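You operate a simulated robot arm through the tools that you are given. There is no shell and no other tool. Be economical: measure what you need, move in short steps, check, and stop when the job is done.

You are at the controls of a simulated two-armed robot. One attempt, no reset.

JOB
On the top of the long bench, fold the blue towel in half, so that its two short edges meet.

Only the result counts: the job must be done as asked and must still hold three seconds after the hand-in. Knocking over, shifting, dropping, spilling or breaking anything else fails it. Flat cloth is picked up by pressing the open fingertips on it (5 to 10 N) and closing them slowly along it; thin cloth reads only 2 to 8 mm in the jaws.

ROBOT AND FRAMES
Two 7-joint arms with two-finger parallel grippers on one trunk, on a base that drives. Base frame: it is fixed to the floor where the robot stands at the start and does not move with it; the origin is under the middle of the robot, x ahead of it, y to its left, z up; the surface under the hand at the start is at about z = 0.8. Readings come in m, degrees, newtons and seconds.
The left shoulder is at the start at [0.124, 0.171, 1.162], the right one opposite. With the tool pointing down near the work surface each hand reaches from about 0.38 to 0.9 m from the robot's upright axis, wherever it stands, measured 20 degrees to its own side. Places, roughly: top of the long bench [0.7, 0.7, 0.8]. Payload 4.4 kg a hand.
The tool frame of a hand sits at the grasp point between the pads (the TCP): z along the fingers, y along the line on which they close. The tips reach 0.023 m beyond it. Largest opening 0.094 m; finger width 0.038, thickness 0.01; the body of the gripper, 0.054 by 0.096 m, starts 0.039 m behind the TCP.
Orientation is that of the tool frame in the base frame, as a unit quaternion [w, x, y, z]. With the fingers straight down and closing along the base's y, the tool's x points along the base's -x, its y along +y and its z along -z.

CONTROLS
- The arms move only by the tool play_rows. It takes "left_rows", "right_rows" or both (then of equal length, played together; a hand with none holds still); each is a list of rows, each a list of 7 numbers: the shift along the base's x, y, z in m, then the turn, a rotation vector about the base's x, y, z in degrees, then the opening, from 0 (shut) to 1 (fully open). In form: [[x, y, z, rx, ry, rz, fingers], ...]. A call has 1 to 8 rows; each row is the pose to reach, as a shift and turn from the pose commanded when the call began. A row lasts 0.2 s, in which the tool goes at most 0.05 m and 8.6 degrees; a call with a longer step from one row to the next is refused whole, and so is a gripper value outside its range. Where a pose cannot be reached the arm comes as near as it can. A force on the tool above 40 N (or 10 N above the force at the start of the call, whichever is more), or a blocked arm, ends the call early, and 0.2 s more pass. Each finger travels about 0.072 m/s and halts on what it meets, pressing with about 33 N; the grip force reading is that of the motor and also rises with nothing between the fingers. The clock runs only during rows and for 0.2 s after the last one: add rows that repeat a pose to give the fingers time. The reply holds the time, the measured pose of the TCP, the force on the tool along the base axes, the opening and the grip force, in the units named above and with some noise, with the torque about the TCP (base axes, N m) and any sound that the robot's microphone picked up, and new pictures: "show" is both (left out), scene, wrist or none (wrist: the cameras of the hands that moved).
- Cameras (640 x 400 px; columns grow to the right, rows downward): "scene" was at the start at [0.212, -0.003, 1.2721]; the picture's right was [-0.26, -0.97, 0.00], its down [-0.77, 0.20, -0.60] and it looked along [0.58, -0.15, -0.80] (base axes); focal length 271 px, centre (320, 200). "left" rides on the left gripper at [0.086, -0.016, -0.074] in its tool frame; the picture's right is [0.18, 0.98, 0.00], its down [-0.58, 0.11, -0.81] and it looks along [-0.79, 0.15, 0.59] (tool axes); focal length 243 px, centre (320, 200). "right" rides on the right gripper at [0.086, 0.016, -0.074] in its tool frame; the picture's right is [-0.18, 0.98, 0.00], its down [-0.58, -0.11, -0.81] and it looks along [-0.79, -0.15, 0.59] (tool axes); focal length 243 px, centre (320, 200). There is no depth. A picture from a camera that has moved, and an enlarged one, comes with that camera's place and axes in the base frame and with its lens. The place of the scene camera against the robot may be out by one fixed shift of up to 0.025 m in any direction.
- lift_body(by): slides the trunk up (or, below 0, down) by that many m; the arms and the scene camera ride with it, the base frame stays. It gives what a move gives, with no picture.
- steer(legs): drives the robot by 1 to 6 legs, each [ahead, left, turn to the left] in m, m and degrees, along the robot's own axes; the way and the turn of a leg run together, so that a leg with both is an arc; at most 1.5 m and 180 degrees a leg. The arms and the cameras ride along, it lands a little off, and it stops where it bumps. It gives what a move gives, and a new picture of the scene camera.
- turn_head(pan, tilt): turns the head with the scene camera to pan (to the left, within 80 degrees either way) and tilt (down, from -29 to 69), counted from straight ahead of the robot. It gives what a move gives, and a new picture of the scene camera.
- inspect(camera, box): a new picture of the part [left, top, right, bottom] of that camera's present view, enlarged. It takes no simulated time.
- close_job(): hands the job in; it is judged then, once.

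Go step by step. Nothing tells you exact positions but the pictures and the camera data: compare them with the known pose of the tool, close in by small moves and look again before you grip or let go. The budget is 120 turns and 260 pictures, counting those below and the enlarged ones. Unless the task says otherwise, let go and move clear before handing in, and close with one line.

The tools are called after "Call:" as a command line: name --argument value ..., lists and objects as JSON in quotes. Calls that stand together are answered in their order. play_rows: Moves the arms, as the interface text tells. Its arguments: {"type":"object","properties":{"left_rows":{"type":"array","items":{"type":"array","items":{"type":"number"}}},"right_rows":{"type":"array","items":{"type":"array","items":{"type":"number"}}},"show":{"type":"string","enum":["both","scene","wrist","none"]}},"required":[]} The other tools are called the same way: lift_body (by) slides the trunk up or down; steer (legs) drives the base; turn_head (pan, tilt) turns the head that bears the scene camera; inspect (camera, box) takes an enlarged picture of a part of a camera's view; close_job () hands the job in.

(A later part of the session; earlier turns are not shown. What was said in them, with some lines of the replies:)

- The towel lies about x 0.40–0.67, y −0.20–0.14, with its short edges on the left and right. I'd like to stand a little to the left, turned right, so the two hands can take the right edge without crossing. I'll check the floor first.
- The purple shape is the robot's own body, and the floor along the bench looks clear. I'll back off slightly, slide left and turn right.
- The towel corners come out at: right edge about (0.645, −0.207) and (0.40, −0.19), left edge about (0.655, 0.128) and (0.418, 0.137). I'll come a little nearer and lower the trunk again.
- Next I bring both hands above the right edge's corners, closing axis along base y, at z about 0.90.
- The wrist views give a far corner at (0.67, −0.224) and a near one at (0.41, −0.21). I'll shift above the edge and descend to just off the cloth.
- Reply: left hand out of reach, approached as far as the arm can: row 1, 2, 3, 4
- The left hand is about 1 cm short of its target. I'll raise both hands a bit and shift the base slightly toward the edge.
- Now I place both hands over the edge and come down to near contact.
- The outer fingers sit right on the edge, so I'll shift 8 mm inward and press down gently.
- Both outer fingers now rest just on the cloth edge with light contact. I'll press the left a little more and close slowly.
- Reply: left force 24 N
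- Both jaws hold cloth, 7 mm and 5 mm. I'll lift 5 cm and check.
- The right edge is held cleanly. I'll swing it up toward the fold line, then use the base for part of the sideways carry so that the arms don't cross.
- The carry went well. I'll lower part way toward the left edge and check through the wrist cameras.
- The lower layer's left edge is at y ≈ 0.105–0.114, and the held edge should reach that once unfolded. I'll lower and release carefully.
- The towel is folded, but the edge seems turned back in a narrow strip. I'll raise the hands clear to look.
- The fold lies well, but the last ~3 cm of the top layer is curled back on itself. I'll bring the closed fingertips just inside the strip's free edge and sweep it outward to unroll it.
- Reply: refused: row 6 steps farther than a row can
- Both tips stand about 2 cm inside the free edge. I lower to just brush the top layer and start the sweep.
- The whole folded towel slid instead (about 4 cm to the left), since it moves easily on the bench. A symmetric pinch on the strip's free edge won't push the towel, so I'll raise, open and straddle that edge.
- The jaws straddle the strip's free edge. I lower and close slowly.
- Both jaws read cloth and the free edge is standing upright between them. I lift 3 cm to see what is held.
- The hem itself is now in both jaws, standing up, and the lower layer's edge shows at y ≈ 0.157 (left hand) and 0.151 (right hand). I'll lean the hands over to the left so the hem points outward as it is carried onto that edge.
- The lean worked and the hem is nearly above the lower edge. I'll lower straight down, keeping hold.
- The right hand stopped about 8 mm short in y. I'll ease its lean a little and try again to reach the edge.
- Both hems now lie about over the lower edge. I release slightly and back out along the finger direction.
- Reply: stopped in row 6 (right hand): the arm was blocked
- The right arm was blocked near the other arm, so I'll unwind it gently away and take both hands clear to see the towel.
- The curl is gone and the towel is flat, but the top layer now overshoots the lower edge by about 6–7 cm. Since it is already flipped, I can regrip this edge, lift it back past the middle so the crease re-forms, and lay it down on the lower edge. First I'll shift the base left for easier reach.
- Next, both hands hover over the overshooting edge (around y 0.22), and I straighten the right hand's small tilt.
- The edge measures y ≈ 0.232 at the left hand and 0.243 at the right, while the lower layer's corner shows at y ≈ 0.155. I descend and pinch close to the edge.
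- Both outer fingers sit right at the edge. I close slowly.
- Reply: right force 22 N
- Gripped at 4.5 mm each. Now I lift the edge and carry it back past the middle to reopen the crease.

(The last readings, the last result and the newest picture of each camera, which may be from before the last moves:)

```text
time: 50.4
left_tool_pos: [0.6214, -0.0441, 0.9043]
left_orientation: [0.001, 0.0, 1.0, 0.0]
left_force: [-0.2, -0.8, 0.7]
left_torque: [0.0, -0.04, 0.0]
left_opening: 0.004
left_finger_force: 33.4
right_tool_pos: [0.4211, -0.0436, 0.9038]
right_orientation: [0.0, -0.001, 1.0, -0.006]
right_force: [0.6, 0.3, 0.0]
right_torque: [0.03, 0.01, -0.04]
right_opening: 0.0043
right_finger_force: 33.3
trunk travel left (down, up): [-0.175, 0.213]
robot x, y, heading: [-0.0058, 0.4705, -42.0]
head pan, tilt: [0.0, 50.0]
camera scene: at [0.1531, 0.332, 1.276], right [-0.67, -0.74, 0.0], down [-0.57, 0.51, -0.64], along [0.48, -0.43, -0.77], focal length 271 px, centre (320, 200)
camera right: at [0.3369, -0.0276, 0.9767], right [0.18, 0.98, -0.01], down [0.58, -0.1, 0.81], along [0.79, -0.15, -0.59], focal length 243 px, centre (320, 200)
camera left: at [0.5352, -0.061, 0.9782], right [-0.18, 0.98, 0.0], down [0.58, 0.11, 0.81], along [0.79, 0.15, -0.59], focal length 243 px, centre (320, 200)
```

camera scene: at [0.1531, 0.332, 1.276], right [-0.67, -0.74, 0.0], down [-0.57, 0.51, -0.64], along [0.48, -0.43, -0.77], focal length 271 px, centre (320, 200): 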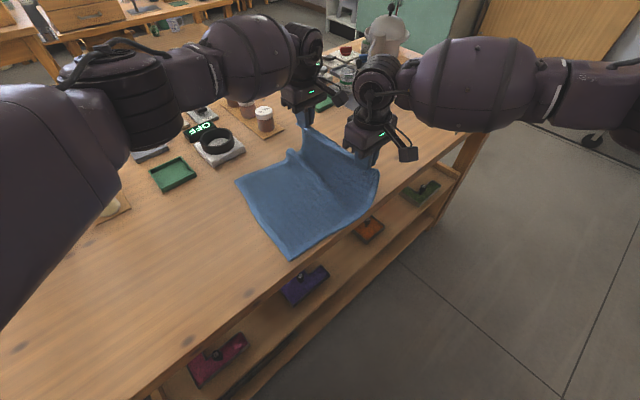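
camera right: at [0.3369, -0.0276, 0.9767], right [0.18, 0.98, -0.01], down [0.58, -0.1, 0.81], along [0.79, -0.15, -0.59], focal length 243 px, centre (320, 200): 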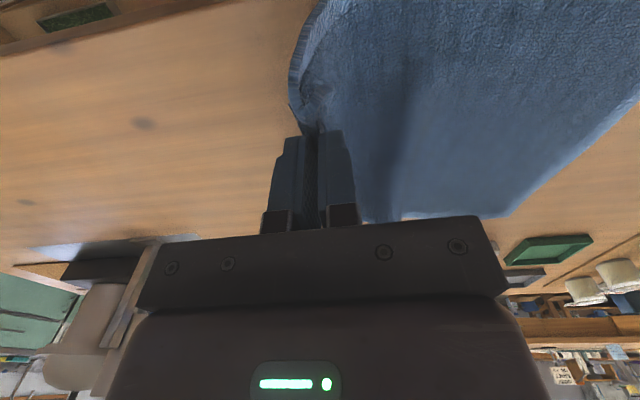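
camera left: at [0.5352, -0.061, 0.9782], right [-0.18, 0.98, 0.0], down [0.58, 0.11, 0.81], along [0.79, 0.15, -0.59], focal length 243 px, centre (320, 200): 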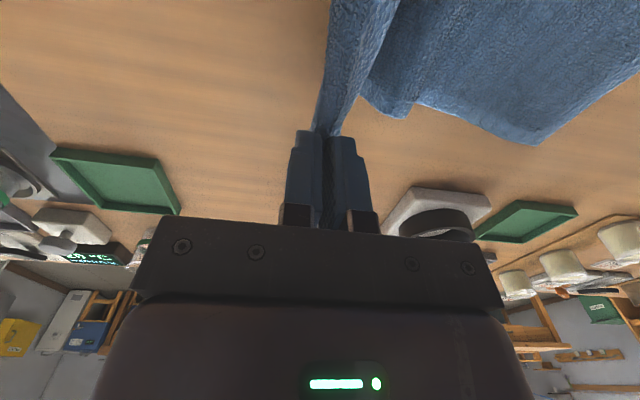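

The lower layer now lies open with its edge at about (0.647, 0.158)–(0.395, 0.188), turned about 7°. I'll carry the held edge back, matching that angle, and stop just above it.

Call:
play_rows --left_rows '[[0, 0.03, 0.015, 0, 0, -1, 0], [-0.001, 0.065, 0.02, 0, 0, -2, 0], [-0.002, 0.1, 0.01, 0, 0, -3.5, 0], [-0.003, 0.13, -0.005, 0, 0, -5, 0], [-0.004, 0.155, -0.025, 0, 0, -6, 0], [-0.004, 0.175, -0.042, 0, 0, -6.8, 0], [-0.004, 0.184, -0.052, 0, 0, -6.8, 0], [-0.004, 0.184, -0.052, 0, 0, -6.8, 0]]' --right_rows '[[0, 0.034, 0.015, 0, 0, -1, 0], [0, 0.073, 0.02, 0, 0, -2, 0], [0, 0.113, 0.01, 0, 0, -3.5, 0], [0, 0.147, -0.005, 0, 0, -5, 0], [0, 0.175, -0.025, 0, 0, -6, 0], [0, 0.198, -0.042, 0, 0, -6.8, 0], [0, 0.208, -0.052, 0, 0, -6.8, 0], [0, 0.208, -0.052, 0, 0, -6.8, 0]]'

```text
time: 52.2
left_tool_pos: [0.617, 0.1422, 0.852]
left_orientation: [0.001, 0.06, 0.998, -0.001]
left_force: [0.9, 0.4, -0.4]
left_torque: [-0.02, 0.0, 0.09]
left_opening: 0.0037
left_finger_force: 33.4
right_tool_pos: [0.4258, 0.1657, 0.8524]
right_orientation: [0.0, 0.059, 0.998, -0.006]
right_force: [1.2, -0.2, 0.0]
right_torque: [-0.04, 0.0, 0.05]
right_opening: 0.0039
right_finger_force: 33.7
trunk travel left (down, up): [-0.175, 0.213]
robot x, y, heading: [-0.0001, 0.471, -42.1]
head pan, tilt: [0.0, 50.0]
camera scene: at [0.1528, 0.3327, 1.2763], right [-0.67, -0.74, 0.0], down [-0.57, 0.51, -0.64], along [0.48, -0.43, -0.77], focal length 271 px, centre (320, 200)
camera right: at [0.3415, 0.1918, 0.9266], right [0.3, 0.95, -0.01], down [0.56, -0.17, 0.81], along [0.77, -0.25, -0.59], focal length 243 px, centre (320, 200)
camera left: at [0.5299, 0.1363, 0.9271], right [-0.07, 1.0, 0.0], down [0.59, 0.04, 0.81], along [0.81, 0.05, -0.59], focal length 243 px, centre (320, 200)
```

scene: 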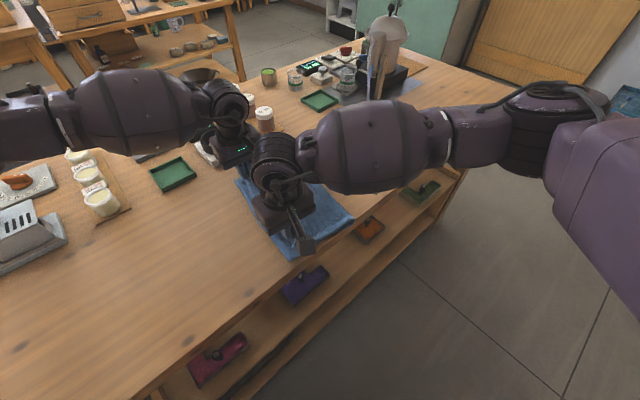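
right: 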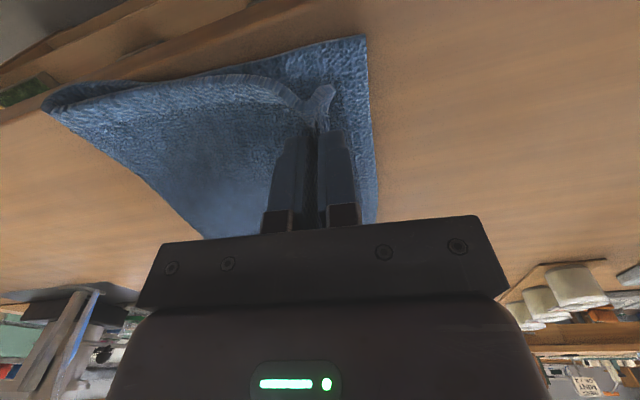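
left: 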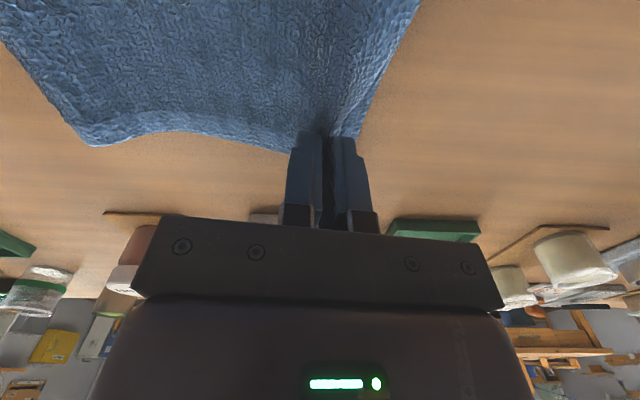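

The near lower edge is at y ≈ 0.194 and the far one about 0.165, so I add 9 mm and 4 mm, lower, release and rise straight up.

Call:
play_rows --left_rows '[[0, 0.003, -0.01, 0, 0, 0, 0], [0, 0.004, -0.02, 0, 0, 0, 0], [0, 0.004, -0.02, 0, 0, 0, 0.1], [0, 0.004, -0.02, 0, 0, 0, 0.25], [0, 0.004, -0.02, 0, 0, 0, 0.25], [0, 0.004, 0, 0, 0, 0, 0.25], [0, 0.004, 0.04, 0, 0, 0, 0.25], [0, 0.004, 0.08, 0, 0, 0, 0.25]]' --right_rows '[[-0.003, 0.006, -0.01, 0, 0, 0, 0], [-0.004, 0.009, -0.02, 0, 0, 0, 0], [-0.004, 0.009, -0.02, 0, 0, 0, 0.1], [-0.004, 0.009, -0.02, 0, 0, 0, 0.25], [-0.004, 0.009, -0.02, 0, 0, 0, 0.25], [-0.004, 0.009, 0, 0, 0, 0, 0.25], [-0.004, 0.009, 0.04, 0, 0, 0, 0.25], [-0.004, 0.009, 0.08, 0, 0, 0, 0.25]]'

```text
time: 54.0
left_tool_pos: [0.6185, 0.1457, 0.9348]
left_orientation: [0.001, 0.059, 0.998, 0.0]
left_force: [-0.4, 0.5, 0.2]
left_torque: [0.02, -0.01, -0.04]
left_opening: 0.0234
left_finger_force: 0.0
right_tool_pos: [0.4215, 0.1706, 0.9331]
right_orientation: [0.0, 0.059, 0.998, -0.007]
right_force: [-0.3, -0.6, 0.5]
right_torque: [-0.02, 0.03, -0.01]
right_opening: 0.0234
right_finger_force: 0.1
trunk travel left (down, up): [-0.175, 0.213]
robot x, y, heading: [-0.0077, 0.4699, -42.0]
head pan, tilt: [0.0, 50.0]
camera scene: at [0.1518, 0.3336, 1.2767], right [-0.67, -0.74, 0.0], down [-0.57, 0.51, -0.64], along [0.48, -0.43, -0.77], focal length 271 px, centre (320, 200)
camera right: at [0.3389, 0.1977, 1.0066], right [0.3, 0.95, -0.01], down [0.56, -0.17, 0.81], along [0.77, -0.25, -0.59], focal length 243 px, centre (320, 200)
camera left: at [0.531, 0.1401, 1.0095], right [-0.07, 1.0, 0.0], down [0.59, 0.04, 0.81], along [0.81, 0.05, -0.59], focal length 243 px, centre (320, 200)
```

scene: 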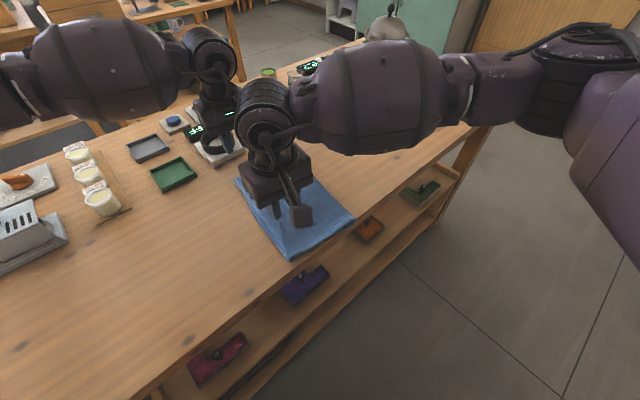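
right: 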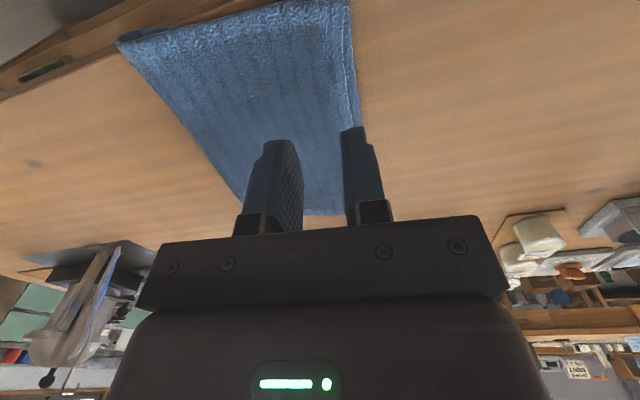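
left: 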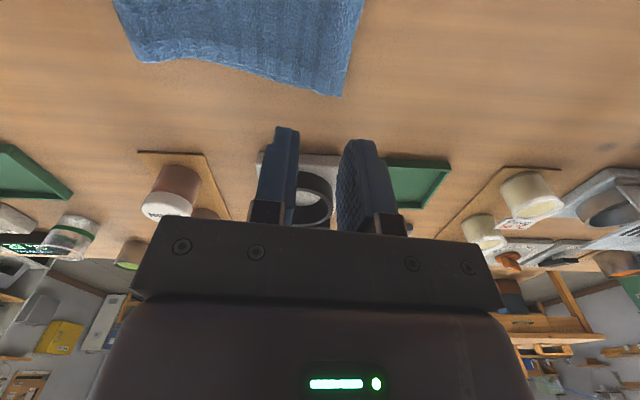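

Looks flat with the edges together. I'll move the hands clear and inspect.

Call:
play_rows --left_rows '[[0, 0.0, 0.04, 0, 0, 0, 0.25], [0, 0.02, 0.08, 0, 0, 0, 0.25], [0, 0.06, 0.1, 0, 0, 0, 0.25], [0, 0.1, 0.1, 0, 0, 0, 0.25], [0, 0.14, 0.1, 0, 0, 0, 0.25], [0, 0.17, 0.1, 0, 0, 0, 0.25]]' --right_rows '[[-0.02, -0.03, 0.02, 0, 0, 0, 0.25], [-0.05, -0.06, 0.04, 0, 0, 0, 0.25], [-0.07, -0.1, 0.05, 0, 0, 0, 0.25], [-0.09, -0.14, 0.05, 0, 0, 0, 0.25], [-0.11, -0.18, 0.05, 0, 0, 0, 0.25], [-0.13, -0.22, 0.05, 0, 0, 0, 0.25]]' --show "scene"

Call:
inspect --camera "scene" --box '[210, 130, 370, 270]'

```text
time: 55.4
left_tool_pos: [0.6165, 0.3144, 1.0332]
left_orientation: [0.001, 0.06, 0.998, -0.001]
left_force: [-0.2, 0.1, 0.8]
left_torque: [0.0, -0.03, 0.01]
left_opening: 0.0235
left_finger_force: 0.0
right_tool_pos: [0.2896, -0.0448, 0.9811]
right_orientation: [0.0, 0.059, 0.998, -0.006]
right_force: [0.0, 0.8, 0.8]
right_torque: [0.0, -0.03, 0.02]
right_opening: 0.0235
right_finger_force: 0.0
trunk travel left (down, up): [-0.175, 0.213]
robot x, y, heading: [-0.0062, 0.4693, -42.1]
head pan, tilt: [0.0, 50.0]
camera scene: at [0.1521, 0.3329, 1.2765], right [-0.67, -0.74, 0.0], down [-0.57, 0.51, -0.64], along [0.48, -0.43, -0.77], focal length 271 px, centre (320, 200)
```

scene: 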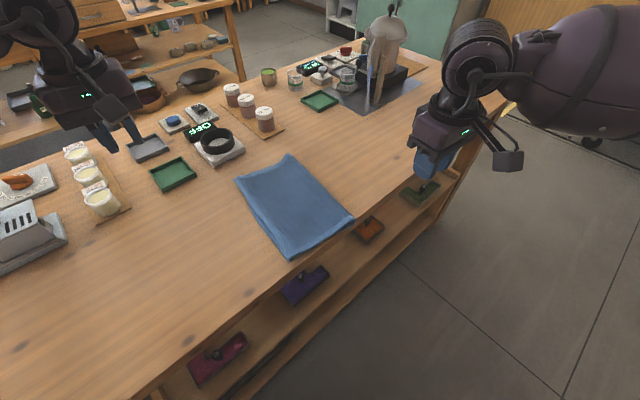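

```text
2.86 times, centred on (290, 200) of scene
camera zoom: at [0.1521, 0.3329, 1.2765], right [-0.67, -0.74, 0.0], down [-0.57, 0.51, -0.64], along [0.48, -0.43, -0.77], focal length 774 px, centre (406, 200)
```

zoom: 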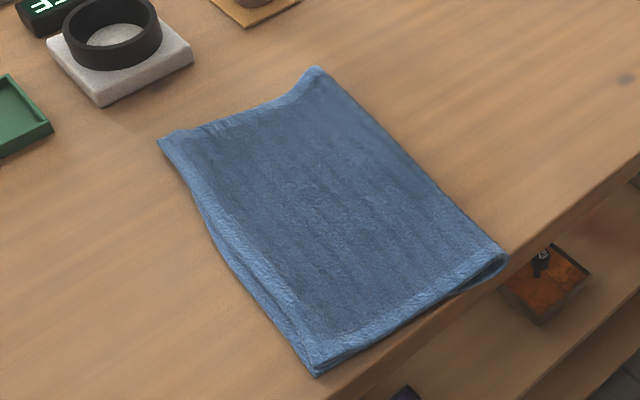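

Call:
inspect --camera "scene" --box '[230, 165, 320, 262]'

```text
4.12 times, centred on (275, 214) of scene
camera zoom: at [0.1521, 0.3329, 1.2765], right [-0.67, -0.74, 0.0], down [-0.57, 0.51, -0.64], along [0.48, -0.43, -0.77], focal length 1118 px, centre (506, 144)
```

zoom: 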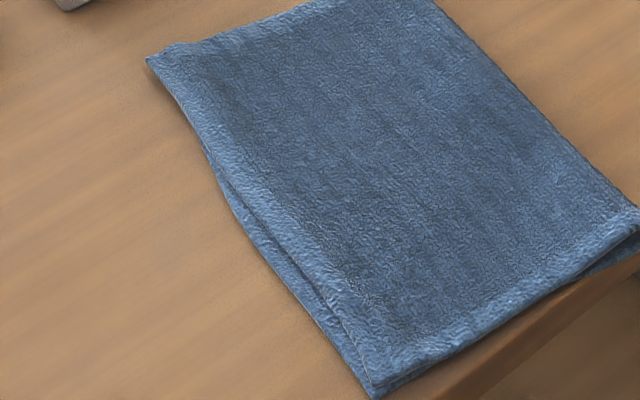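

The towel is folded in half on the bench, with its two short edges matching to within about 8 mm. Both hands are clear and nothing else appears to have moved.

Call:
close_job

```text
The job is handed in.
```

The blue towel is folded in half on top of the long bench, its short edges meeting to within about 8 mm, and the job is handed in.
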